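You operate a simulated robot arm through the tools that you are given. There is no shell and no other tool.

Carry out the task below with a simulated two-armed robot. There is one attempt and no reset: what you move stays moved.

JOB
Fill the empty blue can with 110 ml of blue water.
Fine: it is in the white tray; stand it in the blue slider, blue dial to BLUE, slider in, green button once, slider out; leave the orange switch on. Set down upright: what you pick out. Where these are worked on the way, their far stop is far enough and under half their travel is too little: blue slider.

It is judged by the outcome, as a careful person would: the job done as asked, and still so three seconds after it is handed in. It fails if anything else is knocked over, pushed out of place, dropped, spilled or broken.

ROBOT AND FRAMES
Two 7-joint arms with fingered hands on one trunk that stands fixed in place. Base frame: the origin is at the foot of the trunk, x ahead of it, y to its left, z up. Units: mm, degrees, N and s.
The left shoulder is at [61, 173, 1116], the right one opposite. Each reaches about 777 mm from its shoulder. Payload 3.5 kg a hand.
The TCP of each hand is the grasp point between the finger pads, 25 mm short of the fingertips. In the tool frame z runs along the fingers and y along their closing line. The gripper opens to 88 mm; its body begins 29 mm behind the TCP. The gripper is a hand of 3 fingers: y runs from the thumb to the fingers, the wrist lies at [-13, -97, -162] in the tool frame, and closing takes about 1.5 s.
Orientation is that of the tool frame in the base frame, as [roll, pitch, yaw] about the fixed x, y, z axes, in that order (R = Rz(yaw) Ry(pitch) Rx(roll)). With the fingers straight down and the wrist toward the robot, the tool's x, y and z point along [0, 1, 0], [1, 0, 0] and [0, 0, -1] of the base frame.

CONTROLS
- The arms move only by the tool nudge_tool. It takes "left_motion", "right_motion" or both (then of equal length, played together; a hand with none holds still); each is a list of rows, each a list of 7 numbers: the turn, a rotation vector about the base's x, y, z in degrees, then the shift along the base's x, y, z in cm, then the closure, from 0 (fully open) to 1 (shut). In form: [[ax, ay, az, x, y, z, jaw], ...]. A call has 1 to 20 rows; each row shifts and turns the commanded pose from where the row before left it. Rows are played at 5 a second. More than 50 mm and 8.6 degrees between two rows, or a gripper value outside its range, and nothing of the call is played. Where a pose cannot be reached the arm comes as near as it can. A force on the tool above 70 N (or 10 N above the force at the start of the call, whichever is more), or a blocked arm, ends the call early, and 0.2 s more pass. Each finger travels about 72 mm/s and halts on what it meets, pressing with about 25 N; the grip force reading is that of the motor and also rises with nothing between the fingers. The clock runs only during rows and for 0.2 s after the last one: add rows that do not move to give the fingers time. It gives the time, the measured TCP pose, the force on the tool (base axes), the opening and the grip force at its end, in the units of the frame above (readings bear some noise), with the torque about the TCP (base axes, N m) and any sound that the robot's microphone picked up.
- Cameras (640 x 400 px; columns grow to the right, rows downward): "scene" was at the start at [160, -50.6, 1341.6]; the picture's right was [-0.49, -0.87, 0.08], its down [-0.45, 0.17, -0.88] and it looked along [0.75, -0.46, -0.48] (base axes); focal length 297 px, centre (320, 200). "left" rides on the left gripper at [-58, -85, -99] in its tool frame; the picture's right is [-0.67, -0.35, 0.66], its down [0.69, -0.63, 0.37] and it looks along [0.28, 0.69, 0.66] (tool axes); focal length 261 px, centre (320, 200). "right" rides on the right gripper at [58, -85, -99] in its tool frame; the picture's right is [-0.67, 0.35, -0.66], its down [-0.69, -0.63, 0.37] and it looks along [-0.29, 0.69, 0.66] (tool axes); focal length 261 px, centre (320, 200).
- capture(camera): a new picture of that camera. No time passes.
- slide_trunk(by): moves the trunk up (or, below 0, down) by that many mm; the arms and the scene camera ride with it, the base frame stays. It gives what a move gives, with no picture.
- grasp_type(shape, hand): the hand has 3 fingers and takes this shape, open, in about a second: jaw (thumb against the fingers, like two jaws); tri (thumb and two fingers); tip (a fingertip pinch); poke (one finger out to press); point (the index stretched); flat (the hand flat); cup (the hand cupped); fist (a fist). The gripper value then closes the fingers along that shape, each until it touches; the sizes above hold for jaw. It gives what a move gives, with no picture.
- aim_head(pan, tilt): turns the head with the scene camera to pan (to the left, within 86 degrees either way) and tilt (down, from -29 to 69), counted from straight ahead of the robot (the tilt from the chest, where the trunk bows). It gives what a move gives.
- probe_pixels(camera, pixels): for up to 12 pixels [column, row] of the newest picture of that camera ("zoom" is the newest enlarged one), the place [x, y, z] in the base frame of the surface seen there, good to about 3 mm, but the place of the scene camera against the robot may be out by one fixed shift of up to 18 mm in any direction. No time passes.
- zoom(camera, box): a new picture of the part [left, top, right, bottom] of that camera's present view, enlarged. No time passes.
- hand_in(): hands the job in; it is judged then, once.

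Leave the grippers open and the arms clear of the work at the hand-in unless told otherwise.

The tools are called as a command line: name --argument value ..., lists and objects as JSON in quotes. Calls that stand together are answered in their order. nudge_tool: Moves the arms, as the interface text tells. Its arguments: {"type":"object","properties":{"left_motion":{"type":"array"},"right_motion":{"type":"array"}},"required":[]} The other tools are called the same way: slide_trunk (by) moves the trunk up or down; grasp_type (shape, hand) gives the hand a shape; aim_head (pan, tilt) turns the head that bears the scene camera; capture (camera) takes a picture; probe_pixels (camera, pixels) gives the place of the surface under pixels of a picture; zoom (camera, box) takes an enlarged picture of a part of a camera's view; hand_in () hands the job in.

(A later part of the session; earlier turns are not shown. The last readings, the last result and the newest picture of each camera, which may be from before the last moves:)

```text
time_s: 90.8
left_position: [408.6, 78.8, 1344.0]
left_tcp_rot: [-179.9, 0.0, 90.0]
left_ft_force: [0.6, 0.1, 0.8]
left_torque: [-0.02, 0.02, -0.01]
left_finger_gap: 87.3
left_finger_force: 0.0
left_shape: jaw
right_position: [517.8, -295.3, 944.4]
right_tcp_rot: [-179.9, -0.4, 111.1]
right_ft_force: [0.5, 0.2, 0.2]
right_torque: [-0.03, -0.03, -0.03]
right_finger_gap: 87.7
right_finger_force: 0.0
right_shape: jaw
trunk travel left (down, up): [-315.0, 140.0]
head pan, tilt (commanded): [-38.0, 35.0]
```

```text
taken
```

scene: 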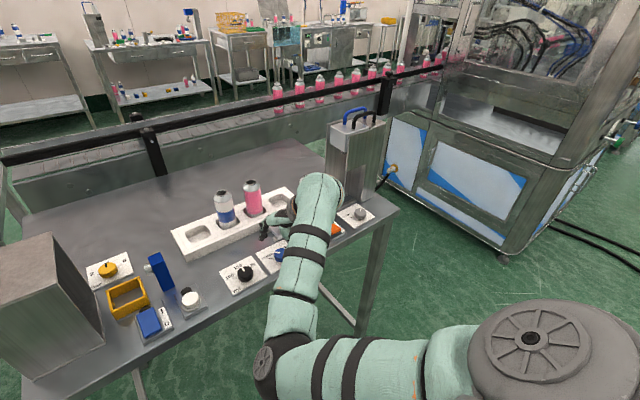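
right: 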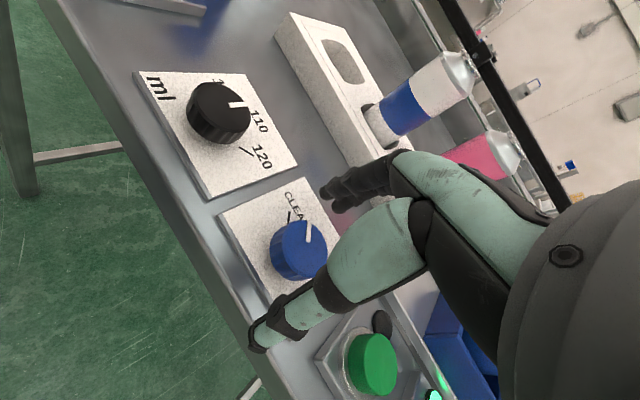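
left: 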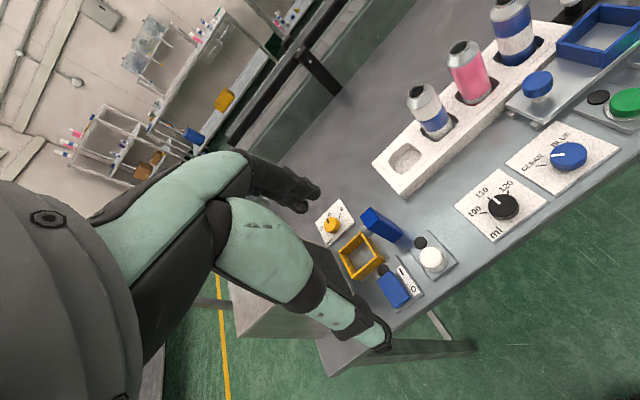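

Centred at (517.8,-295.3,944.4). Now I'll close the fingers on the knob.

nudge_tool --right_motion '[[0, 0, 0, 0, 0, 0, 0.3], [0, 0, 0, 0, 0, 0, 0.5], [0, 0, 0, 0, 0, 0, 0.7], [0, 0, 0, 0, 0, 0, 1], [0, 0, 0, 0, 0, 0, 1], [0, 0, 0, 0, 0, 0, 1], [0, 0, 0, 0, 0, 0, 1], [0, 0, 0, 0, 0, 0, 1]]'

capture --camera "right"

zoom --camera "right" --box '[230, 170, 390, 290]'

```text
time_s: 92.6
left_position: [408.5, 76.6, 1342.1]
left_tcp_rot: [180.0, 0.1, 90.0]
left_ft_force: [-0.2, -0.3, -0.5]
left_torque: [0.0, 0.01, 0.02]
left_finger_gap: 87.6
left_finger_force: 0.1
left_shape: jaw
right_position: [518.2, -296.2, 944.7]
right_tcp_rot: [-179.9, -0.4, 111.1]
right_ft_force: [0.1, -0.9, -1.2]
right_torque: [0.01, 0.01, -0.02]
right_finger_gap: 26.6
right_finger_force: 24.7
right_shape: jaw
trunk travel left (down, up): [-315.0, 140.0]
head pan, tilt (commanded): [-38.0, 35.0]
```

```text
taken
```

right: 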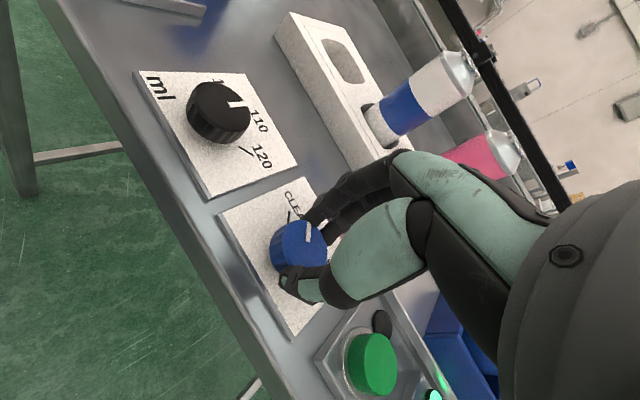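

```text
3.33 times, centred on (310, 230) of right
```

zoom: 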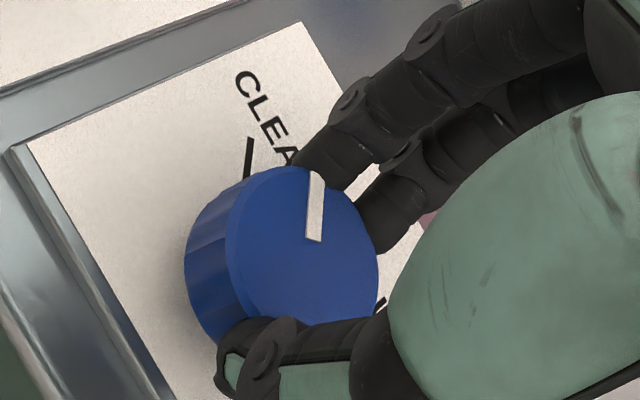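

The knob is gripped (26.6 mm, 24.7 N). I'll turn it clockwise by 48° first and check that it follows.

nudge_tool --right_motion '[[0, 0, -6, 0, 0, 0, 1], [0, 0, -6, 0, 0, 0, 1], [0, 0, -6, 0, 0, 0, 1], [0, 0, -6, 0, 0, 0, 1], [0, 0, -6, 0, 0, 0, 1], [0, 0, -6, 0, 0, 0, 1], [0, 0, -6, 0, 0, 0, 1], [0, 0, -6, 0, 0, 0, 1], [0, 0, 0, 0, 0, 0, 1]]'

capture --camera "right"

zoom --camera "right" --box '[230, 170, 390, 290]'

```text
time_s: 94.8
left_position: [408.4, 78.4, 1343.9]
left_tcp_rot: [179.9, 0.0, 90.1]
left_ft_force: [0.2, 0.1, 0.2]
left_torque: [-0.02, 0.02, -0.01]
left_finger_gap: 87.6
left_finger_force: 0.0
left_shape: jaw
right_position: [522.9, -354.7, 968.3]
right_tcp_rot: [175.6, 3.2, 59.1]
right_ft_force: [0.9, -0.2, -0.1]
right_torque: [-0.01, 0.01, -0.04]
right_finger_gap: 18.4
right_finger_force: 25.6
right_shape: jaw
trunk travel left (down, up): [-315.0, 140.0]
head pan, tilt (commanded): [-38.0, 35.0]
stopped in row 9 (right hand): the arm was blocked; the commanded pose is now the measured one
```

```text
taken
```

right: 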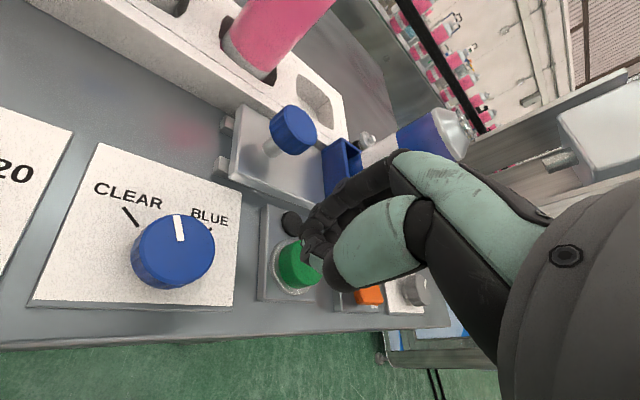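

```text
3.33 times, centred on (310, 230) of right
```

zoom: 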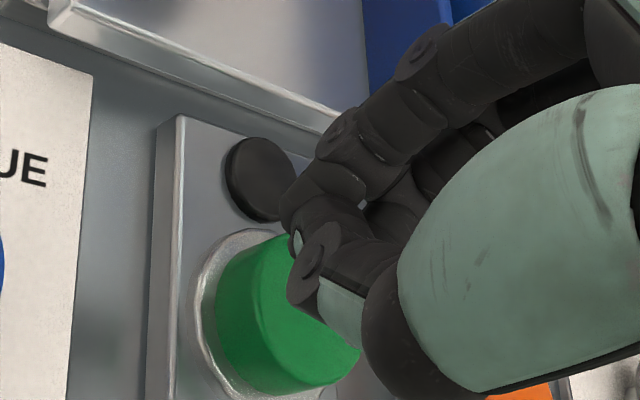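

The hand slipped off and jumped to (523,-355,968), next to the green button. The arm reported itself blocked. No sound was reported and the lamp is still dark. I'll raise the hand straight up to safety first.

nudge_tool --right_motion '[[0, 0, 0, 0, 0, 1, 1], [0, 0, 0, 0, 0, 1, 1], [0, 0, 0, 0, 0, 2, 1], [0, 0, 0, 0, 0, 2, 1], [0, 0, 0, 0, 0, 2, 1], [0, 0, 0, 0, 0, 0, 1]]'

capture --camera "scene"

capture --camera "right"

```text
time_s: 96.2
left_position: [408.9, 77.5, 1342.4]
left_tcp_rot: [180.0, 0.0, 90.0]
left_ft_force: [-0.6, -0.2, -0.3]
left_torque: [0.02, -0.01, 0.02]
left_finger_gap: 87.5
left_finger_force: 0.1
left_shape: jaw
right_position: [521.9, -356.8, 1048.2]
right_tcp_rot: [175.8, 3.4, 58.8]
right_ft_force: [-0.7, -0.3, -0.5]
right_torque: [0.01, 0.01, -0.05]
right_finger_gap: 18.5
right_finger_force: 24.8
right_shape: jaw
trunk travel left (down, up): [-315.0, 140.0]
head pan, tilt (commanded): [-38.0, 35.0]
```

```text
taken
```

scene: 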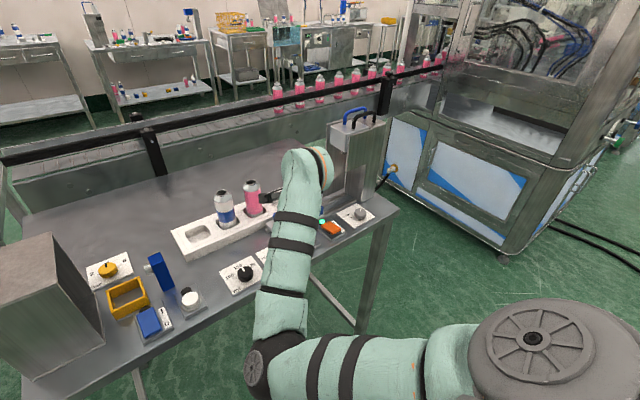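

```text
taken
```

right: 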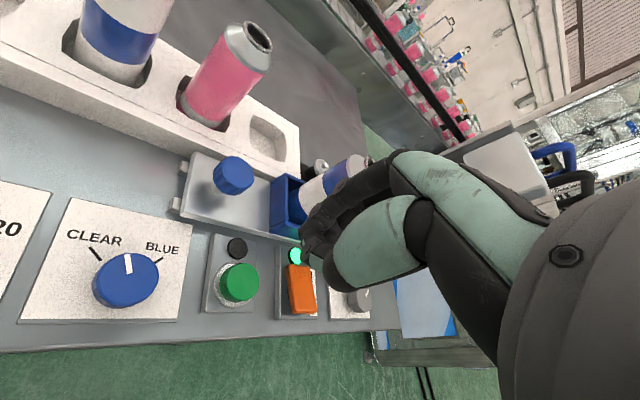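

The objects look in place: can upright, lamp still dark, orange switch light on. I'll check the dial pointers closely and see where the elbow is.

zoom --camera "right" --box '[40, 210, 200, 330]'

zoom --camera "right" --box '[180, 150, 380, 320]'

zoom --camera "scene" --box '[160, 170, 400, 320]'

probe_pixels --camera "scene" --pixels '[[255, 370], [275, 330], [290, 260], [300, 200], [310, 165], [350, 365], [430, 360]]'

```text
3.33 times, centred on (120, 270) of right
```

zoom: 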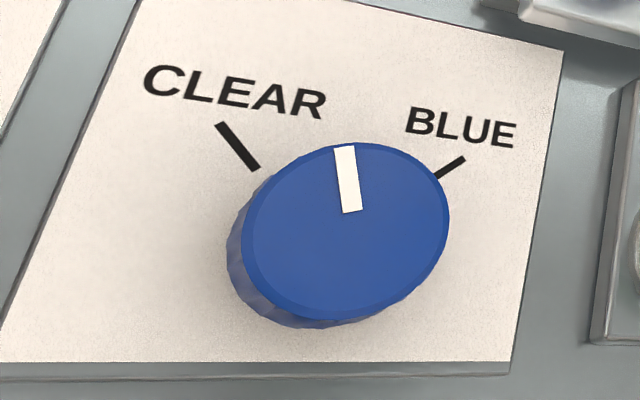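

```text
2.35 times, centred on (280, 235) of right
```

zoom: 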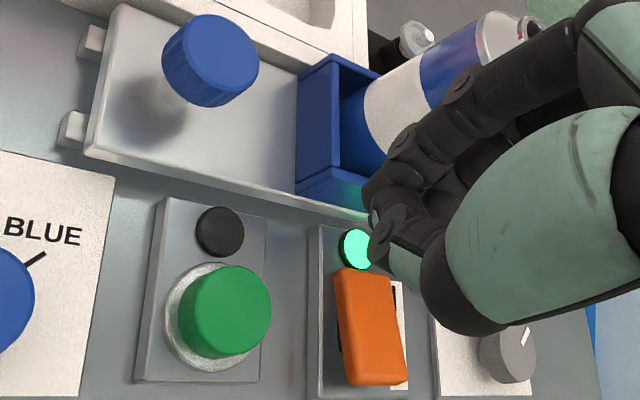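

```text
2.67 times, centred on (280, 245) of scene
```

zoom: 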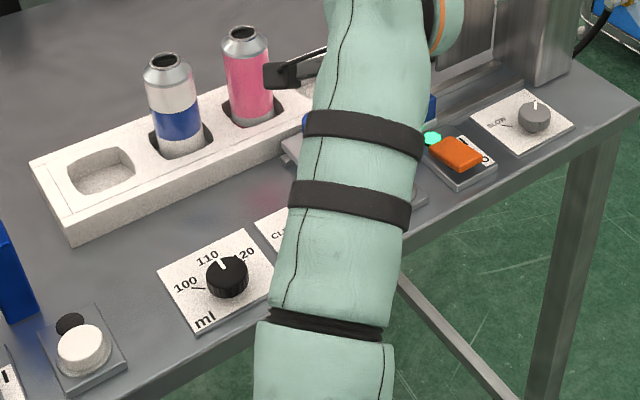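

```text
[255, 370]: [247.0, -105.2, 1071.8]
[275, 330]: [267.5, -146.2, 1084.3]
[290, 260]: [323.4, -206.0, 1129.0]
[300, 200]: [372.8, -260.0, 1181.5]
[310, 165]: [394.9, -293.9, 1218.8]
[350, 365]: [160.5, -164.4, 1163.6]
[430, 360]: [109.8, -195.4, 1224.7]
```

The pointer has already moved about halfway (pointing straight ahead), and everything else is undisturbed. The elbow is now low and in front of the chest, which blocked the turn. I'll go back around the right side to restore the outward elbow, moving right first and then back.

nudge_tool --right_motion '[[0, 0, 0, -0.5, -2.5, 1.5, 0.5], [0, 0, 0, -0.8, -2.5, 1.5, 0], [0, 0, 0, -1, -2.5, 1.5, 0], [0, 0, 0, -2, -2.5, 1, 0], [0, 0, 0, -3, -1.5, 0.5, 0], [0, 0, 0, -3.5, -1, 0, 0], [0, 0, 0, -3.5, -1, 0, 0], [0, 0, 0, -3.5, -1, 0, 0], [0, 0, 0, -3.5, -1, 0, 0], [0, 0, 0, 0, 0, 0, 0]]'

aim_head --pan -60 --tilt 45

capture --camera "scene"

```text
time_s: 98.4
left_position: [408.9, 79.9, 1341.8]
left_tcp_rot: [-180.0, 0.1, 90.0]
left_ft_force: [-0.5, 0.2, -1.2]
left_torque: [-0.01, 0.01, 0.0]
left_finger_gap: 87.5
left_finger_force: 0.0
left_shape: jaw
right_position: [308.7, -505.1, 1104.8]
right_tcp_rot: [176.2, 3.1, 59.4]
right_ft_force: [0.4, -0.6, 0.1]
right_torque: [0.02, 0.0, 0.0]
right_finger_gap: 87.6
right_finger_force: 0.0
right_shape: jaw
trunk travel left (down, up): [-315.0, 140.0]
head pan, tilt (commanded): [-38.0, 35.0]
```

```text
time_s: 99.3
left_position: [408.4, 77.7, 1343.0]
left_tcp_rot: [-180.0, 0.0, 89.9]
left_ft_force: [0.1, 0.8, -0.5]
left_torque: [0.01, 0.01, 0.01]
left_finger_gap: 87.6
left_finger_force: 0.2
left_shape: jaw
right_position: [310.0, -505.1, 1105.3]
right_tcp_rot: [176.3, 3.0, 59.5]
right_ft_force: [-0.2, 0.3, 0.9]
right_torque: [0.0, -0.01, -0.01]
right_finger_gap: 87.5
right_finger_force: 0.1
right_shape: jaw
trunk travel left (down, up): [-315.0, 140.0]
head pan, tilt (commanded): [-60.0, 45.0]
```

```text
taken
```

scene: 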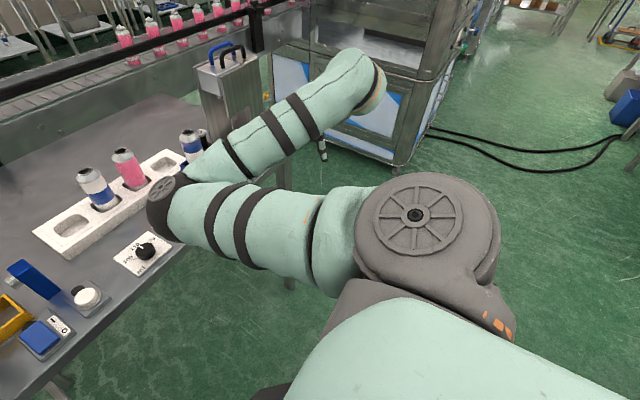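

The elbow points forward now. I'll probe where it is before moving on.

probe_pixels --camera "scene" --pixels '[[163, 200], [200, 160], [260, 140], [330, 90], [375, 85], [250, 220], [320, 230]]'

```text
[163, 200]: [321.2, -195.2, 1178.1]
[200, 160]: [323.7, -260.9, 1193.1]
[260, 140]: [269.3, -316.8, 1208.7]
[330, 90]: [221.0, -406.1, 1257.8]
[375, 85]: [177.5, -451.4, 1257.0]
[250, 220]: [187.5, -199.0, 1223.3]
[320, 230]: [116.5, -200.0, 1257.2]
```

The upper arm points forward and the forearm folds outward. To bring the elbow back to the outside, I'll swing the right hand up and over in front of the chest in free space. First I'll move the left hand well out of the way to the left while the right hand rises.

nudge_tool --left_motion '[[0, 0, 0, -0.5, 4, 0, 0], [0, 0, 0, -0.5, 4, 0, 0], [0, 0, 0, -0.5, 4, 0, 0], [0, 0, 0, -0.5, 4, 0, 0], [0, 0, 0, -0.5, 4, 0, 0], [0, 0, 0, -0.5, 4, 0, 0], [0, 0, 0, 0, 2, 0, 0], [0, 0, 0, 0, 0, 0, 0]]' --right_motion '[[0, 0, 2, 0.5, 1, 2.5, 0], [0, 0, 2, 0.5, 1.5, 2.5, 0], [0, 0, 2, 0.8, 2, 2.5, 0], [0, 0, 2, 0.8, 2.5, 2.5, 0], [0, 0, 2, 1, 3, 2.5, 0], [0, 0, 2, 1, 3, 2, 0], [0, 0, 2, 1, 3, 2, 0], [0, 0, 2, 1, 3, 1.5, 0]]'

capture --camera "scene"

```text
time_s: 101.2
left_position: [378.3, 337.6, 1344.1]
left_tcp_rot: [-180.0, 0.0, 90.1]
left_ft_force: [0.2, 0.2, 0.3]
left_torque: [-0.02, 0.0, 0.0]
left_finger_gap: 87.6
left_finger_force: 0.0
left_shape: jaw
right_position: [354.8, -376.0, 1261.6]
right_tcp_rot: [179.9, 1.5, 64.9]
right_ft_force: [0.0, -0.3, -1.1]
right_torque: [0.0, 0.01, -0.03]
right_finger_gap: 87.5
right_finger_force: 0.0
right_shape: jaw
trunk travel left (down, up): [-315.0, 140.0]
head pan, tilt (commanded): [-60.0, 45.0]
stopped in row 8 (right hand): the arm was blocked; the commanded pose is now the measured one
```

```text
taken
```

scene: 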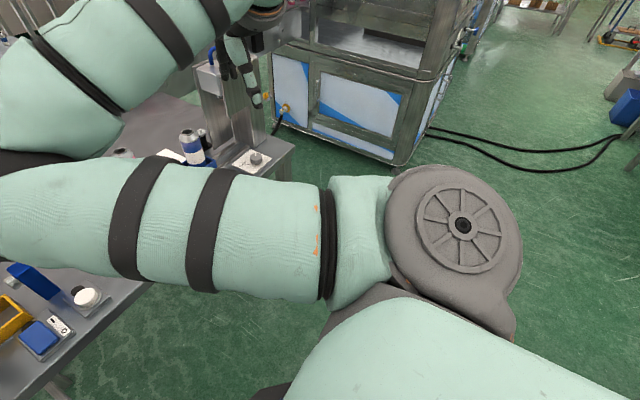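

The elbow swung across the chest, which is the wrong way. A sure way back is to stretch the arm out straight to the robot's right side and then fold it forward. I'll move the hand to the right at height, clear of the table.

nudge_tool --right_motion '[[0, 0, -4, -1, -3, -1, 0], [0, 0, -4, -1.5, -4, -1, 0], [0, 0, -4, -1.5, -4, -1, 0], [0, 0, -4, -2, -4, -1, 0], [0, 0, -5, -2, -4, -1, 0], [0, 0, -5, -2, -4, -1, 0], [0, 0, -5, -2, -4, -1, 0], [0, 0, -5, -2, -4, -1, 0], [0, 0, -5, -2, -4, -1, 0]]'

aim_head --pan -80 --tilt 25

capture --camera "scene"

```text
time_s: 103.2
left_position: [377.8, 337.1, 1344.2]
left_tcp_rot: [179.8, -0.1, 89.9]
left_ft_force: [0.4, -0.5, 0.4]
left_torque: [0.03, -0.02, 0.0]
left_finger_gap: 87.7
left_finger_force: 0.1
left_shape: jaw
right_position: [192.4, -724.7, 1172.0]
right_tcp_rot: [179.7, 1.6, 24.5]
right_ft_force: [-0.3, -0.9, -0.4]
right_torque: [0.01, -0.01, -0.04]
right_finger_gap: 87.7
right_finger_force: 0.1
right_shape: jaw
trunk travel left (down, up): [-315.0, 140.0]
head pan, tilt (commanded): [-60.0, 45.0]
```

```text
time_s: 104.0
left_position: [378.6, 338.5, 1343.4]
left_tcp_rot: [180.0, 0.0, 89.9]
left_ft_force: [0.4, -0.2, 0.7]
left_torque: [-0.02, 0.0, 0.02]
left_finger_gap: 87.6
left_finger_force: 0.1
left_shape: jaw
right_position: [194.1, -722.6, 1172.5]
right_tcp_rot: [179.6, 1.6, 24.6]
right_ft_force: [-1.1, 0.3, 0.3]
right_torque: [0.0, 0.0, 0.02]
right_finger_gap: 87.7
right_finger_force: 0.1
right_shape: jaw
trunk travel left (down, up): [-315.0, 140.0]
head pan, tilt (commanded): [-80.0, 25.0]
```

```text
taken
```

scene: 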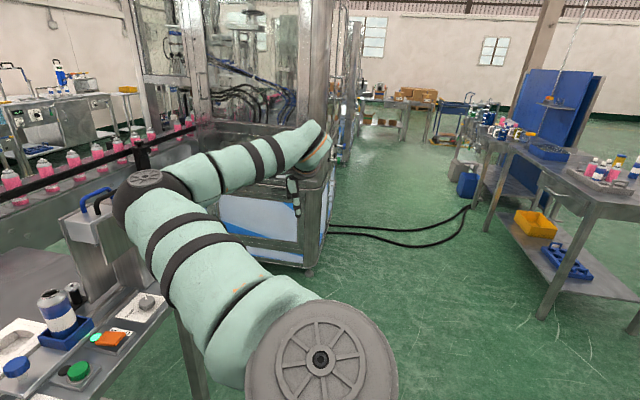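

I'll continue extending to the right until the arm is straight out sideways.

nudge_tool --right_motion '[[0, 0, -5, -2, -2.5, -1.5, 0], [0, 0, -5, -2, -2.5, -1.5, 0], [0, 0, -5, -2, -2.5, -1.5, 0], [0, 0, -5, -2, -2.5, -1.5, 0], [0, 0, -5, -2, -2.5, -1.5, 0], [0, 0, 0, -2, -1, -0.5, 0], [0, 0, 0, -2, -1, -0.5, 0], [0, 0, 0, 0, 0, 0, 0]]'

capture --camera "scene"

```text
time_s: 105.8
left_position: [378.5, 338.8, 1343.4]
left_tcp_rot: [-180.0, 0.0, 89.9]
left_ft_force: [-0.8, -1.6, 0.0]
left_torque: [0.04, 0.01, 0.02]
left_finger_gap: 87.4
left_finger_force: 0.1
left_shape: jaw
right_position: [54.4, -869.2, 1088.4]
right_tcp_rot: [179.7, 1.6, -0.4]
right_ft_force: [0.3, -0.4, 0.8]
right_torque: [-0.01, 0.0, 0.04]
right_finger_gap: 88.0
right_finger_force: 0.1
right_shape: jaw
trunk travel left (down, up): [-315.0, 140.0]
head pan, tilt (commanded): [-80.0, 25.0]
```

```text
taken
```

scene: 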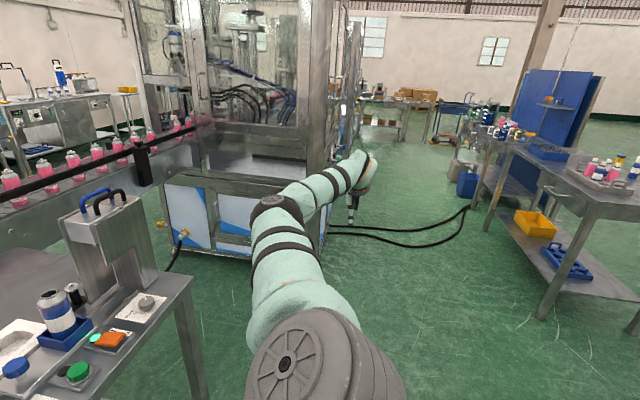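

Nearly straight. I'll push a bit further out and slightly back so the elbow passes through straight.

nudge_tool --right_motion '[[0, 0, -4, -2.5, -1.5, 0, 0], [0, 0, -4, -3, -1, 0, 0], [0, 0, -4, -3.5, 0, 0, 0], [0, 0, -4, -4, 0.5, 0, 0], [0, 0, 0, -3, 0.5, 0, 0], [0, 0, 0, 0, 0, 0, 0]]'

capture --camera "scene"

```text
time_s: 107.2
left_position: [378.8, 338.4, 1342.9]
left_tcp_rot: [-180.0, 0.0, 89.9]
left_ft_force: [-0.3, 0.7, 0.1]
left_torque: [-0.01, 0.02, 0.05]
left_finger_gap: 87.6
left_finger_force: 0.1
left_shape: jaw
right_position: [-102.3, -881.9, 1090.6]
right_tcp_rot: [179.5, 1.6, -16.5]
right_ft_force: [1.2, 0.6, 0.4]
right_torque: [0.01, 0.0, 0.0]
right_finger_gap: 87.6
right_finger_force: 0.0
right_shape: jaw
trunk travel left (down, up): [-315.0, 140.0]
head pan, tilt (commanded): [-80.0, 25.0]
```

```text
taken
```

scene: 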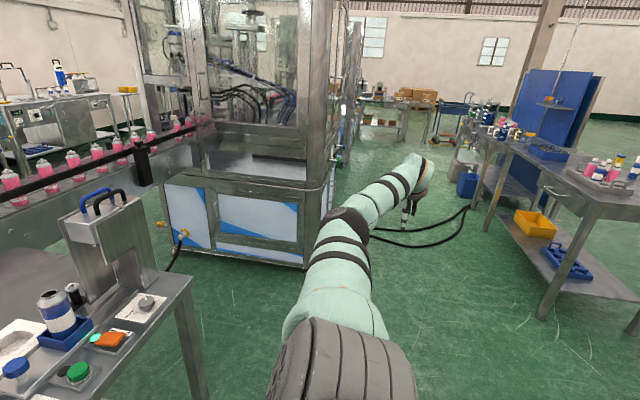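

The arm is now almost straight out to the side. In this pose, rolling the hand about the arm's axis also rolls the upper arm, which should swing the elbow fold to the other side. I'll roll the hand about the base y axis (fingers swinging backward) in free space.

nudge_tool --right_motion '[[0, 8, 0, 0, 0, 0, 0], [0, 8, 0, 0, 0, 0, 0], [0, 8, 0, 0, 0, 0, 0], [0, 8, 0, 0, 0, 0, 0], [0, 8, 0, 0, 0, 0, 0], [0, 8, 0, 0, 0, 0, 0], [0, 8, 0, 0, 0, 0, 0], [0, 8, 0, 0, 0, 0, 0], [0, 8, 0, 0, 0, 0, 0], [0, 8, 0, 0, 0, 0, 0], [0, 8, 0, 0, 0, 0, 0], [0, 8, 0, 0, 0, 0, 0]]'

capture --camera "scene"

```text
time_s: 109.8
left_position: [378.0, 337.5, 1342.6]
left_tcp_rot: [-179.9, 0.0, 90.0]
left_ft_force: [-0.5, -0.3, 0.4]
left_torque: [-0.01, -0.01, 0.0]
left_finger_gap: 87.6
left_finger_force: 0.0
left_shape: jaw
right_position: [-104.5, -881.2, 1086.6]
right_tcp_rot: [64.8, 71.9, -114.1]
right_ft_force: [0.6, 0.8, 0.0]
right_torque: [-0.01, 0.02, -0.03]
right_finger_gap: 87.7
right_finger_force: 0.1
right_shape: jaw
trunk travel left (down, up): [-315.0, 140.0]
head pan, tilt (commanded): [-80.0, 25.0]
```

```text
taken
```

scene: 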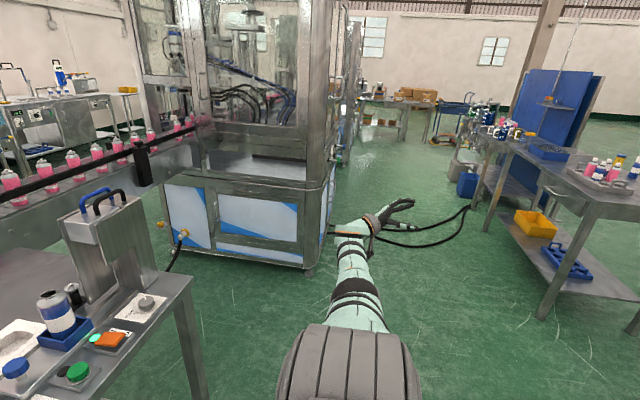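

The roll worked. Now I'll bring the hand forward and inward to see which way the elbow folds.

nudge_tool --right_motion '[[0, 0, 0, 2.5, 2.5, 0, 0], [0, 0, 0, 2.5, 2.5, 0, 0], [0, 0, 0, 2.5, 2.5, 0, 0], [0, 0, 0, 2.5, 2.5, 0, 0], [0, 0, 0, 2.5, 2.5, 0, 0], [0, 0, 0, 2.5, 2.5, 0, 0], [0, 0, 0, 2.5, 2.5, 0, 0], [0, 0, 0, 2.5, 2.5, 0, 0]]'

capture --camera "scene"

```text
time_s: 111.6
left_position: [380.3, 339.2, 1343.3]
left_tcp_rot: [-180.0, 0.0, 90.1]
left_ft_force: [0.8, -0.3, -0.3]
left_torque: [-0.03, -0.01, 0.03]
left_finger_gap: 87.6
left_finger_force: 0.0
left_shape: jaw
right_position: [97.5, -680.4, 1087.2]
right_tcp_rot: [64.4, 71.9, -114.7]
right_ft_force: [-0.4, 0.4, 0.3]
right_torque: [0.01, 0.0, 0.0]
right_finger_gap: 88.0
right_finger_force: 0.0
right_shape: jaw
trunk travel left (down, up): [-315.0, 140.0]
head pan, tilt (commanded): [-80.0, 25.0]
```

```text
taken
```

scene: 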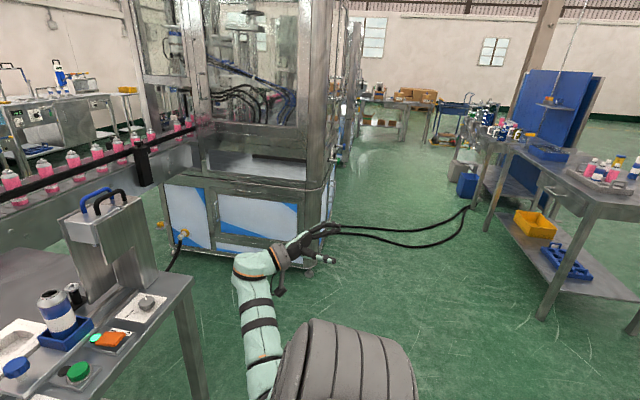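

Now the elbow is down at the side and the forearm points outward, which is the posture I wanted. I'll roll the fingers back down while bringing the hand forward, staying clear of the table (x<400).

nudge_tool --right_motion '[[0, -8, 0, 1.5, 1, 0, 0], [0, -8, 0, 1.5, 1, 0, 0], [0, -8, 0, 1.5, 1, 0, 0], [0, -8, 0, 1.5, 1, 0, 0], [0, -8, 0, 1.5, 1, 0, 0], [0, -8, 0, 1.5, 1, 0, 0], [0, -8, 0, 1.5, 1, 0, 0], [0, -8, 0, 1.5, 1, 0, 0], [0, -8, 0, 1.5, 1, 0, 0], [0, -8, 0, 1.5, 1, 0, 0], [0, -8, 0, 1.5, 1, 0, 0], [0, -8, 0, 1.5, 1, 0, 0]]'

capture --camera "scene"

```text
time_s: 114.2
left_position: [378.6, 338.7, 1343.6]
left_tcp_rot: [-179.9, 0.0, 90.0]
left_ft_force: [0.0, -0.1, 0.0]
left_torque: [0.03, 0.0, 0.0]
left_finger_gap: 87.8
left_finger_force: 0.1
left_shape: jaw
right_position: [276.7, -560.6, 1087.9]
right_tcp_rot: [179.6, 1.4, -16.5]
right_ft_force: [0.2, -0.5, 0.0]
right_torque: [0.02, 0.0, -0.03]
right_finger_gap: 87.6
right_finger_force: 0.0
right_shape: jaw
trunk travel left (down, up): [-315.0, 140.0]
head pan, tilt (commanded): [-80.0, 25.0]
```

```text
taken
```

scene: 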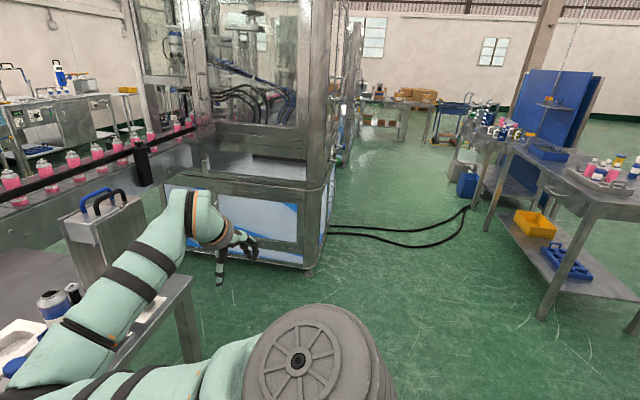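

The elbow folded forward again because of the hand's outward yaw. I'll reverse that last move to return to the good elbow-down state, then re-orient by another route.

nudge_tool --right_motion '[[0, 8, 0, -1.5, -1, 0, 0], [0, 8, 0, -1.5, -1, 0, 0], [0, 8, 0, -1.5, -1, 0, 0], [0, 8, 0, -1.5, -1, 0, 0], [0, 8, 0, -1.5, -1, 0, 0], [0, 8, 0, -1.5, -1, 0, 0], [0, 8, 0, -1.5, -1, 0, 0], [0, 8, 0, -1.5, -1, 0, 0], [0, 8, 0, -1.5, -1, 0, 0], [0, 8, 0, -1.5, -1, 0, 0], [0, 8, 0, -1.5, -1, 0, 0], [0, 8, 0, -1.5, -1, 0, 0]]'

capture --camera "scene"

```text
time_s: 116.8
left_position: [377.6, 337.8, 1343.8]
left_tcp_rot: [179.9, -0.1, 90.0]
left_ft_force: [0.5, -0.8, -0.1]
left_torque: [0.02, 0.01, 0.02]
left_finger_gap: 87.7
left_finger_force: 0.1
left_shape: jaw
right_position: [94.5, -683.4, 1086.4]
right_tcp_rot: [64.4, 71.9, -114.7]
right_ft_force: [0.6, -0.4, 0.3]
right_torque: [0.02, -0.01, 0.04]
right_finger_gap: 87.8
right_finger_force: 0.0
right_shape: jaw
trunk travel left (down, up): [-315.0, 140.0]
head pan, tilt (commanded): [-80.0, 25.0]
```

```text
taken
```

scene: 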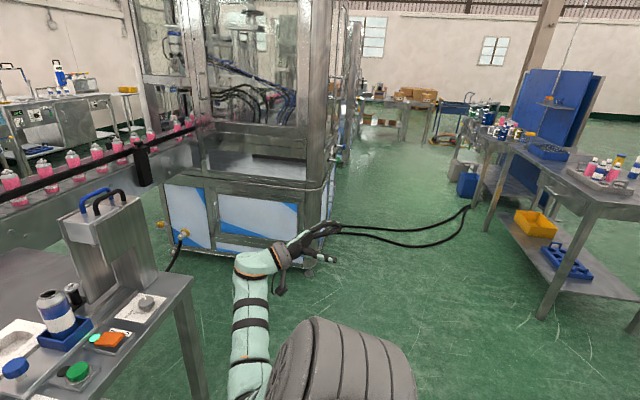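

Back in the good state. Now I'll yaw the hand +88° (hand pointing forward, fingers to the right) while bringing it forward at z≈1100.

nudge_tool --right_motion '[[0, 0, 8, 2.5, 0.9, 0.3, 0], [0, 0, 8, 2.5, 0.9, 0.3, 0], [0, 0, 8, 2.5, 0.9, 0.3, 0], [0, 0, 8, 2.5, 0.9, 0.3, 0], [0, 0, 8, 2.5, 0.9, 0.3, 0], [0, 0, 8, 2.5, 0.9, 0.3, 0], [0, 0, 8, 2.5, 0.9, 0.3, 0], [0, 0, 8, 2.5, 0.9, 0.3, 0], [0, 0, 8, 2.5, 0.9, 0.3, 0], [0, 0, 8, 2.5, 0.9, 0.3, 0], [0, 0, 8, 2.5, 0.9, 0.3, 0]]'

aim_head --pan -65 --tilt 40

capture --camera "scene"

```text
time_s: 119.2
left_position: [378.1, 338.3, 1342.4]
left_tcp_rot: [-180.0, -0.1, 90.0]
left_ft_force: [0.1, -0.4, -0.2]
left_torque: [0.0, -0.02, -0.02]
left_finger_gap: 87.6
left_finger_force: 0.0
left_shape: jaw
right_position: [370.8, -581.9, 1121.3]
right_tcp_rot: [64.6, 71.9, -26.4]
right_ft_force: [-0.4, 0.6, -0.2]
right_torque: [-0.02, 0.0, 0.0]
right_finger_gap: 87.6
right_finger_force: 0.1
right_shape: jaw
trunk travel left (down, up): [-315.0, 140.0]
head pan, tilt (commanded): [-80.0, 25.0]
```

```text
time_s: 120.0
left_position: [379.0, 338.1, 1344.0]
left_tcp_rot: [-179.9, -0.1, 90.1]
left_ft_force: [0.1, 0.1, -0.5]
left_torque: [-0.02, -0.01, 0.02]
left_finger_gap: 87.5
left_finger_force: 0.1
left_shape: jaw
right_position: [370.7, -582.6, 1121.9]
right_tcp_rot: [64.7, 71.9, -26.4]
right_ft_force: [0.0, 0.7, -0.4]
right_torque: [0.01, -0.02, -0.01]
right_finger_gap: 87.5
right_finger_force: 0.0
right_shape: jaw
trunk travel left (down, up): [-315.0, 140.0]
head pan, tilt (commanded): [-65.0, 40.0]
```

```text
taken
```

scene: 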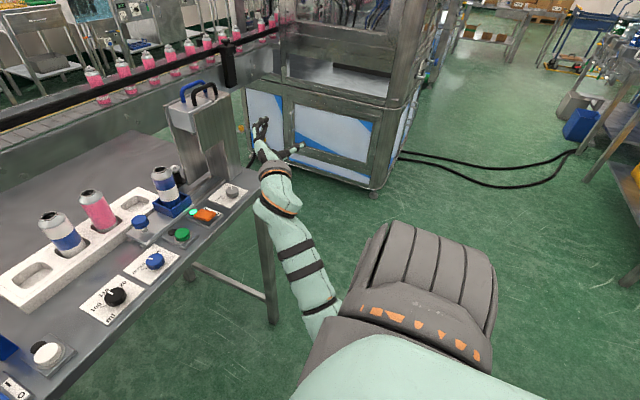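

The posture is natural now, with the elbow down at the side and the forearm rising forward. I'll roll the hand about the forward axis so the fingers point down, shifting left to keep the wrist in place.

nudge_tool --right_motion '[[8, 0, 0, 0, 1.5, 0, 0], [8, 0, 0, 0, 1.5, 0, 0], [8, 0, 0, 0, 1.5, 0, 0], [8, 0, 0, 0, 1.5, 0, 0], [8, 0, 0, 0, 1.5, -0.3, 0], [8, 0, 0, 0, 1.5, -0.3, 0], [8, 0, 0, 0, 1.5, -0.3, 0], [8, 0, 0, 0, 1.5, -0.5, 0], [8, 0, 0, 0, 1.5, -0.5, 0], [8, 0, 0, 0, 1.5, -0.5, 0], [8, 0, 0, 0, 1.5, -0.5, 0]]'

capture --camera "scene"

```text
time_s: 122.4
left_position: [378.1, 339.0, 1342.4]
left_tcp_rot: [-179.9, 0.0, 90.0]
left_ft_force: [-0.4, 0.5, 0.6]
left_torque: [-0.04, -0.01, -0.04]
left_finger_gap: 87.7
left_finger_force: 0.0
left_shape: jaw
right_position: [370.9, -418.5, 1090.9]
right_tcp_rot: [179.4, 9.8, 73.6]
right_ft_force: [-0.4, 0.4, -0.4]
right_torque: [0.01, 0.02, 0.02]
right_finger_gap: 87.8
right_finger_force: 0.1
right_shape: jaw
trunk travel left (down, up): [-315.0, 140.0]
head pan, tilt (commanded): [-65.0, 40.0]
```

```text
taken
```

scene: 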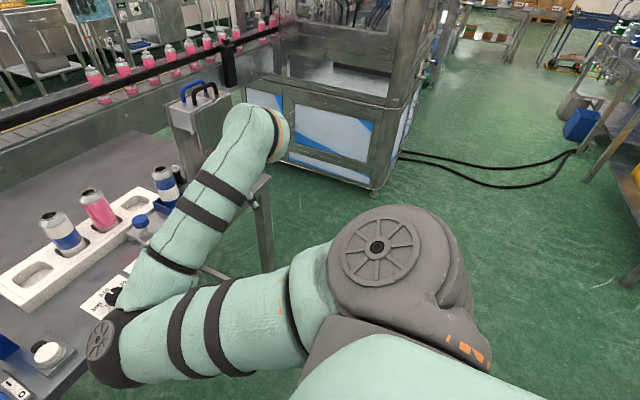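

Rolling the fingers down again pulled the elbow forward: the forearm roll runs out in that direction. I'll roll back, and then past it the other way (fingers up), which should push the elbow outward, before returning.

nudge_tool --right_motion '[[-8, 0, 0, 0, -1.5, 0.4, 0], [-8, 0, 0, 0, -1.5, 0.4, 0], [-8, 0, 0, 0, -1.5, 0.4, 0], [-8, 0, 0, 0, -1.5, 0.4, 0], [-8, 0, 0, 0, -1.5, 0.3, 0], [-8, 0, 0, 0, -1.5, 0.3, 0], [-8, 0, 0, 0, -1.5, 0.3, 0], [-8, 0, 0, 0, -1.5, 0.3, 0], [-8, 0, 0, 0, -1.5, 0, 0], [-8, 0, 0, 0, -1.5, 0, 0], [-8, 0, 0, 0, -1.5, 0, 0]]'

nudge_tool --right_motion '[[-8, 0, 0, 0, 0.7, 1.2, 0], [-8, 0, 0, 0, 0.7, 1.2, 0], [-8, 0, 0, 0, 0.7, 1.2, 0], [-8, 0, 0, 0, 0.7, 1.2, 0], [-8, 0, 0, 0, 0.7, 1.2, 0], [-8, 0, 0, 0, 0.7, 1.2, 0], [-8, 0, 0, 0, 0.7, 1.2, 0], [-8, 0, 0, 0, 0.7, 1.2, 0]]'

capture --camera "scene"

```text
time_s: 124.8
left_position: [377.8, 337.6, 1343.1]
left_tcp_rot: [-180.0, -0.1, 90.0]
left_ft_force: [0.2, -0.1, -0.8]
left_torque: [-0.01, 0.01, 0.0]
left_finger_gap: 87.3
left_finger_force: 0.0
left_shape: jaw
right_position: [371.1, -584.3, 1121.2]
right_tcp_rot: [64.2, 71.9, -26.7]
right_ft_force: [-0.9, -0.5, 0.5]
right_torque: [0.01, -0.02, 0.01]
right_finger_gap: 87.9
right_finger_force: 0.1
right_shape: jaw
trunk travel left (down, up): [-315.0, 140.0]
head pan, tilt (commanded): [-65.0, 40.0]
```

```text
time_s: 126.6
left_position: [378.0, 337.3, 1344.0]
left_tcp_rot: [-179.9, 0.0, 90.0]
left_ft_force: [0.2, -0.2, -0.4]
left_torque: [-0.02, 0.02, 0.0]
left_finger_gap: 87.5
left_finger_force: 0.0
left_shape: jaw
right_position: [370.6, -528.2, 1217.9]
right_tcp_rot: [7.4, 16.9, -73.1]
right_ft_force: [-0.3, 0.4, -0.2]
right_torque: [-0.03, 0.0, 0.01]
right_finger_gap: 87.6
right_finger_force: 0.1
right_shape: jaw
trunk travel left (down, up): [-315.0, 140.0]
head pan, tilt (commanded): [-65.0, 40.0]
```

```text
taken
```

scene: 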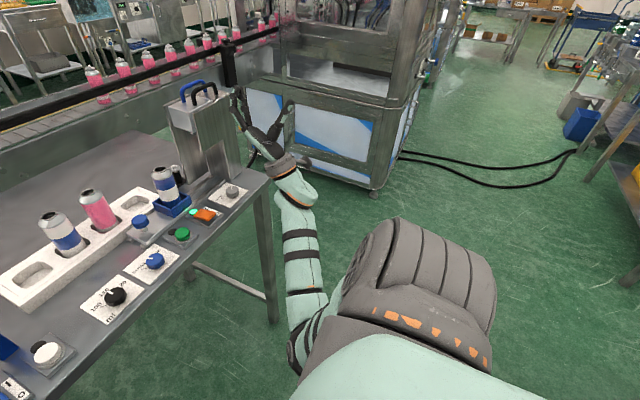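

The fingers point up and the elbow is still at the side. I'll keep rolling the same way (fingers up, then left), which should push the elbow outward.

nudge_tool --right_motion '[[-8, 0, 0, 0, 1.2, -0.4, 0], [-8, 0, 0, 0, 1.2, -0.6, 0], [-8, 0, 0, 0, 1.2, -0.8, 0], [-8, 0, 0, 0, 1.2, -1, 0], [-8, 0, 0, 0, 1.2, -1, 0], [-8, 0, 0, 0, 1.2, -1, 0], [-8, 0, 0, 0, 1.2, -1, 0], [-8, 0, 0, 0, 1.2, -1, 0], [-8, 0, 0, 0, 1.2, -1, 0], [-8, 0, 0, 0, 1.2, -1, 0], [-8, 0, 0, 0, 1.2, -1, 0]]'

capture --camera "scene"

```text
time_s: 129.0
left_position: [378.6, 338.6, 1343.6]
left_tcp_rot: [-180.0, 0.0, 89.9]
left_ft_force: [-0.4, 0.3, 0.7]
left_torque: [-0.01, 0.01, 0.01]
left_finger_gap: 87.6
left_finger_force: 0.0
left_shape: jaw
right_position: [370.6, -395.5, 1118.2]
right_tcp_rot: [-35.8, -64.7, -49.3]
right_ft_force: [0.1, -0.5, 0.5]
right_torque: [0.01, 0.0, -0.04]
right_finger_gap: 87.5
right_finger_force: 0.1
right_shape: jaw
trunk travel left (down, up): [-315.0, 140.0]
head pan, tilt (commanded): [-65.0, 40.0]
```

```text
taken
```

scene: 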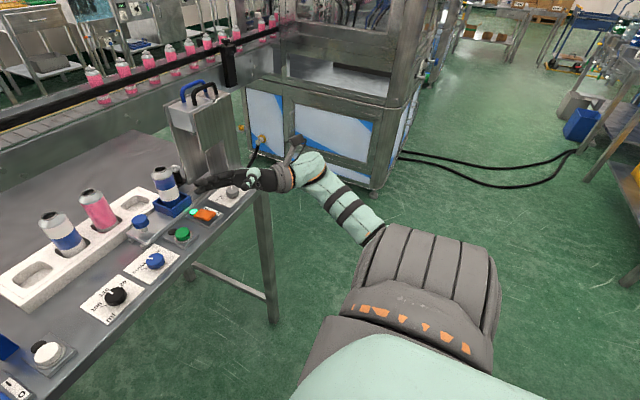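

The elbow is moving outward now. I'll finish the roll so the fingers point down again.

nudge_tool --right_motion '[[-8, 0, 0, 0, -0.5, 0, 0], [-8, 0, 0, 0, -0.5, 0, 0], [-8, 0, 0, 0, -0.5, 0, 0], [-8, 0, 0, 0, -0.5, 0, 0], [-8, 0, 0, 0, -0.5, -0.3, 0], [-8, 0, 0, 0, -0.5, -0.3, 0], [-8, 0, 0, 0, -0.5, -0.3, 0], [-8, 0, 0, 0, -0.5, -0.3, 0], [-8, 0, 0, 0, -0.5, -0.3, 0], [-8, 0, 0, 0, -0.5, -0.3, 0], [-8, 0, 0, 0, -0.5, -0.3, 0]]'

capture --camera "scene"

```text
time_s: 131.4
left_position: [378.8, 339.2, 1344.3]
left_tcp_rot: [180.0, 0.1, 90.0]
left_ft_force: [0.8, -0.3, 0.2]
left_torque: [-0.01, 0.03, 0.01]
left_finger_gap: 87.3
left_finger_force: 0.0
left_shape: jaw
right_position: [371.5, -449.4, 1098.7]
right_tcp_rot: [-171.4, -20.6, 72.7]
right_ft_force: [0.0, -0.7, -0.4]
right_torque: [0.01, -0.02, 0.02]
right_finger_gap: 87.9
right_finger_force: 0.1
right_shape: jaw
trunk travel left (down, up): [-315.0, 140.0]
head pan, tilt (commanded): [-65.0, 40.0]
```

```text
taken
```

scene: 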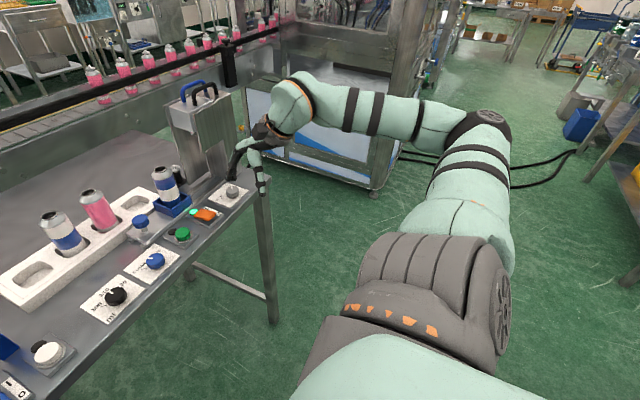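

The elbow is back outside in the original posture with the fingers down. I'll square the hand up to fingers-down, yaw 90, raising it, then lower the trunk 120 mm so the shoulder is level with the working height.

nudge_tool --right_motion '[[-5.4, -1.35, 3.9, 0, 0, 2.5, 0], [-5.4, -1.35, 3.9, 0, 0, 2.5, 0], [-5.4, -1.35, 3.9, 0, 0, 2.5, 0], [-5.4, -1.35, 3.9, 0, 0, 2.5, 0], [0, 0, 0, 0, 0, 2, 0], [0, 0, 0, 0, 0, 0, 0]]'

slide_trunk --by -120

capture --camera "scene"

```text
time_s: 132.8
left_position: [379.8, 336.9, 1343.4]
left_tcp_rot: [179.9, 0.0, 90.0]
left_ft_force: [-0.1, -0.6, 0.2]
left_torque: [0.02, -0.04, -0.02]
left_finger_gap: 87.8
left_finger_force: 0.0
left_shape: jaw
right_position: [351.2, -425.3, 1219.5]
right_tcp_rot: [-179.4, -4.4, 87.0]
right_ft_force: [-0.3, -0.1, 0.0]
right_torque: [-0.01, 0.0, 0.0]
right_finger_gap: 87.7
right_finger_force: 0.1
right_shape: jaw
right hand out of reach, approached as far as the arm can: row 3, 4, 5
trunk travel left (down, up): [-315.0, 140.0]
head pan, tilt (commanded): [-65.0, 40.0]
```

```text
time_s: 134.3
left_position: [377.2, 338.0, 1223.6]
left_tcp_rot: [179.8, 0.0, 90.0]
left_ft_force: [-0.5, -0.9, -0.2]
left_torque: [-0.01, -0.04, 0.0]
left_finger_gap: 87.5
left_finger_force: 0.0
left_shape: jaw
right_position: [382.7, -425.9, 1052.2]
right_tcp_rot: [-172.2, -4.1, 86.5]
right_ft_force: [0.0, -0.4, 0.7]
right_torque: [-0.01, 0.01, 0.01]
right_finger_gap: 87.7
right_finger_force: 0.1
right_shape: jaw
trunk travel left (down, up): [-195.0, 260.0]
head pan, tilt (commanded): [-65.0, 40.0]
```

```text
taken
```

scene: 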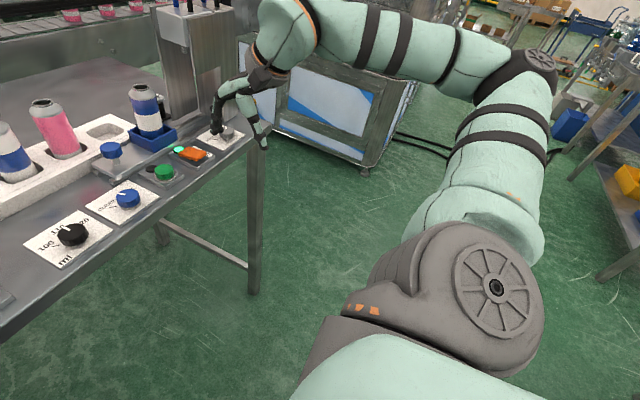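

The elbow is out and up at the side, as at the start. I'll correct the small tilt and move above the blue dial again, at z≈1045.

nudge_tool --right_motion '[[-1.43, -2.5, 1.07, 1.5, 1.5, 0, 0], [-1.43, -2.5, 1.07, 2, 2, 0, 0], [-1.43, -2.5, 1.07, 2.5, 2.5, 0, 0], [0, 0, 0, 2.5, 2.5, 0, 0], [0, 0, 0, 2.5, 2.5, 0, 0], [0, 0, 0, 2.5, 2.2, 0, 0], [0, 0, 0, 0, 0, 0, 0], [0, 0, 0, 0, 0, 0, 0]]'

aim_head --pan -40 --tilt 38

capture --camera "scene"

capture --camera "right"

```text
time_s: 136.1
left_position: [378.9, 338.4, 1224.2]
left_tcp_rot: [-180.0, 0.0, 90.0]
left_ft_force: [0.4, -0.6, 0.5]
left_torque: [-0.02, -0.03, 0.0]
left_finger_gap: 87.7
left_finger_force: 0.0
left_shape: jaw
right_position: [519.3, -294.1, 1051.9]
right_tcp_rot: [-179.9, 0.1, 90.0]
right_ft_force: [0.3, 0.0, -0.6]
right_torque: [-0.01, -0.01, -0.01]
right_finger_gap: 87.7
right_finger_force: 0.1
right_shape: jaw
trunk travel left (down, up): [-195.0, 260.0]
head pan, tilt (commanded): [-65.0, 40.0]
```

```text
time_s: 137.0
left_position: [378.7, 338.7, 1224.6]
left_tcp_rot: [180.0, 0.1, 90.1]
left_ft_force: [-0.1, -0.1, -0.2]
left_torque: [0.0, -0.01, -0.01]
left_finger_gap: 87.8
left_finger_force: 0.0
left_shape: jaw
right_position: [518.3, -295.0, 1051.7]
right_tcp_rot: [-179.9, 0.1, 90.0]
right_ft_force: [0.5, -0.4, 0.0]
right_torque: [0.0, 0.01, -0.02]
right_finger_gap: 88.0
right_finger_force: 0.0
right_shape: jaw
trunk travel left (down, up): [-195.0, 260.0]
head pan, tilt (commanded): [-40.0, 38.0]
```

```text
taken
```

scene: 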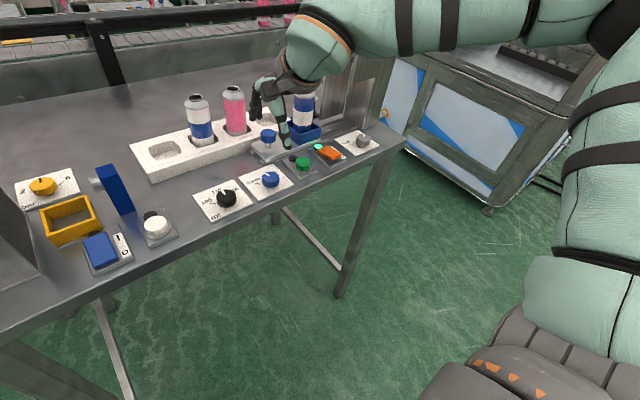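

```text
taken
```

right: 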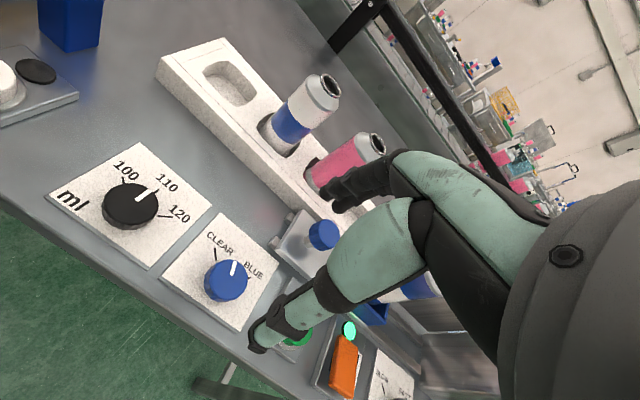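

The hand is squared up exactly above the dial. I'll zoom in to read the current pointer angle.

zoom --camera "right" --box '[165, 215, 285, 325]'

```text
3.64 times, centred on (225, 270) of right
```

zoom: 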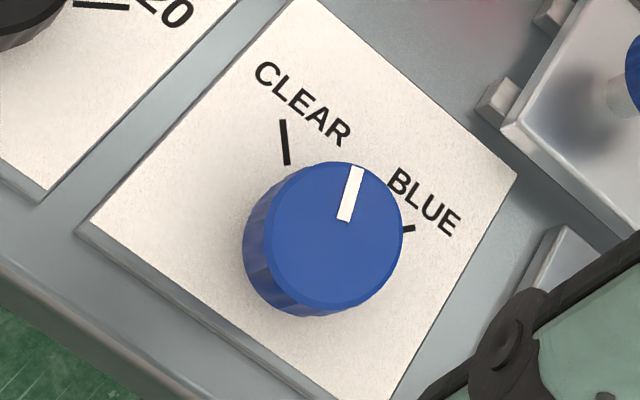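

probe_pixels --camera "zoom" --pixels '[[356, 172], [343, 216], [330, 235], [335, 168], [396, 200], [395, 260], [330, 302], [265, 250], [282, 122], [287, 160], [412, 228], [405, 231]]'

```text
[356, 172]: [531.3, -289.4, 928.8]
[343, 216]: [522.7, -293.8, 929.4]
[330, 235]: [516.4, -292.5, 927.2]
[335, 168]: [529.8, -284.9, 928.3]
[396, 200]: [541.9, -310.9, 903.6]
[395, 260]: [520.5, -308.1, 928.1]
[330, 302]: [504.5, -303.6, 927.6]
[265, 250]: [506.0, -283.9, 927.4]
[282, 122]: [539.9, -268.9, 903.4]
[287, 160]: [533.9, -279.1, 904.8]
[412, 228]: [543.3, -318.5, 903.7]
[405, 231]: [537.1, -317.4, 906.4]
```

The pointer is at about +22°, and BLUE is at -45°, so I need roughly -67°. I'll pre-rotate the hand to yaw ≈105 and lower around the knob.

nudge_tool --right_motion '[[0, 0, 7.5, 0, 0, 0, 0], [0, 0, 7.5, 0, 0, 0, 0], [0, 0, 0, 0, 0, -2, 0], [0, 0, 0, 0, 0, -2, 0], [0, 0, 0, 0, 0, -2, 0], [0, 0, 0, 0, 0, -2, 0], [0, 0, 0, 0, 0, -1.5, 0], [0, 0, 0, 0, 0, 0, 0], [0, 0, 0, 0, 0, 0, 0]]'

capture --camera "right"

```text
time_s: 139.0
left_position: [378.4, 338.9, 1223.5]
left_tcp_rot: [-180.0, -0.1, 89.9]
left_ft_force: [0.3, -0.6, 0.9]
left_torque: [-0.02, 0.02, -0.01]
left_finger_gap: 87.6
left_finger_force: 0.0
left_shape: jaw
right_position: [519.1, -293.4, 957.6]
right_tcp_rot: [-179.8, 0.1, 104.9]
right_ft_force: [-0.2, -0.2, 0.6]
right_torque: [-0.01, 0.02, 0.02]
right_finger_gap: 87.8
right_finger_force: 0.0
right_shape: jaw
trunk travel left (down, up): [-195.0, 260.0]
head pan, tilt (commanded): [-40.0, 38.0]
```

```text
taken
```

right: 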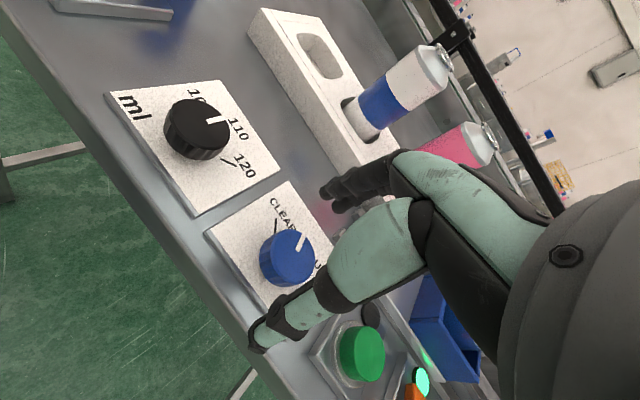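

Tracking is good. Before gripping I'll raise the hand 20 mm and rehearse the rotation in the air, to be sure the arm follows it without a jump.

nudge_tool --right_motion '[[0, 0, 0, 0, 0, 2, 0], [0, 0, -7, 0, 0, 0, 0], [0, 0, -7, 0, 0, 0, 0], [0, 0, -7, 0, 0, 0, 0], [0, 0, -7, 0, 0, 0, 0], [0, 0, -7, 0, 0, 0, 0], [0, 0, -7, 0, 0, 0, 0], [0, 0, -7, 0, 0, 0, 0], [0, 0, -7, 0, 0, 0, 0], [0, 0, -7, 0, 0, 0, 0], [0, 0, -7, 0, 0, 0, 0], [0, 0, 0, 0, 0, 0, 0]]'

```text
time_s: 141.6
left_position: [378.8, 337.9, 1224.2]
left_tcp_rot: [-179.9, 0.0, 90.0]
left_ft_force: [-0.1, 1.4, 0.6]
left_torque: [-0.04, 0.03, -0.01]
left_finger_gap: 87.4
left_finger_force: 0.0
left_shape: jaw
right_position: [518.3, -293.2, 976.6]
right_tcp_rot: [-179.9, 0.0, 34.9]
right_ft_force: [0.2, -0.6, -0.4]
right_torque: [-0.02, 0.01, 0.01]
right_finger_gap: 87.7
right_finger_force: 0.1
right_shape: jaw
trunk travel left (down, up): [-195.0, 260.0]
head pan, tilt (commanded): [-40.0, 38.0]
```

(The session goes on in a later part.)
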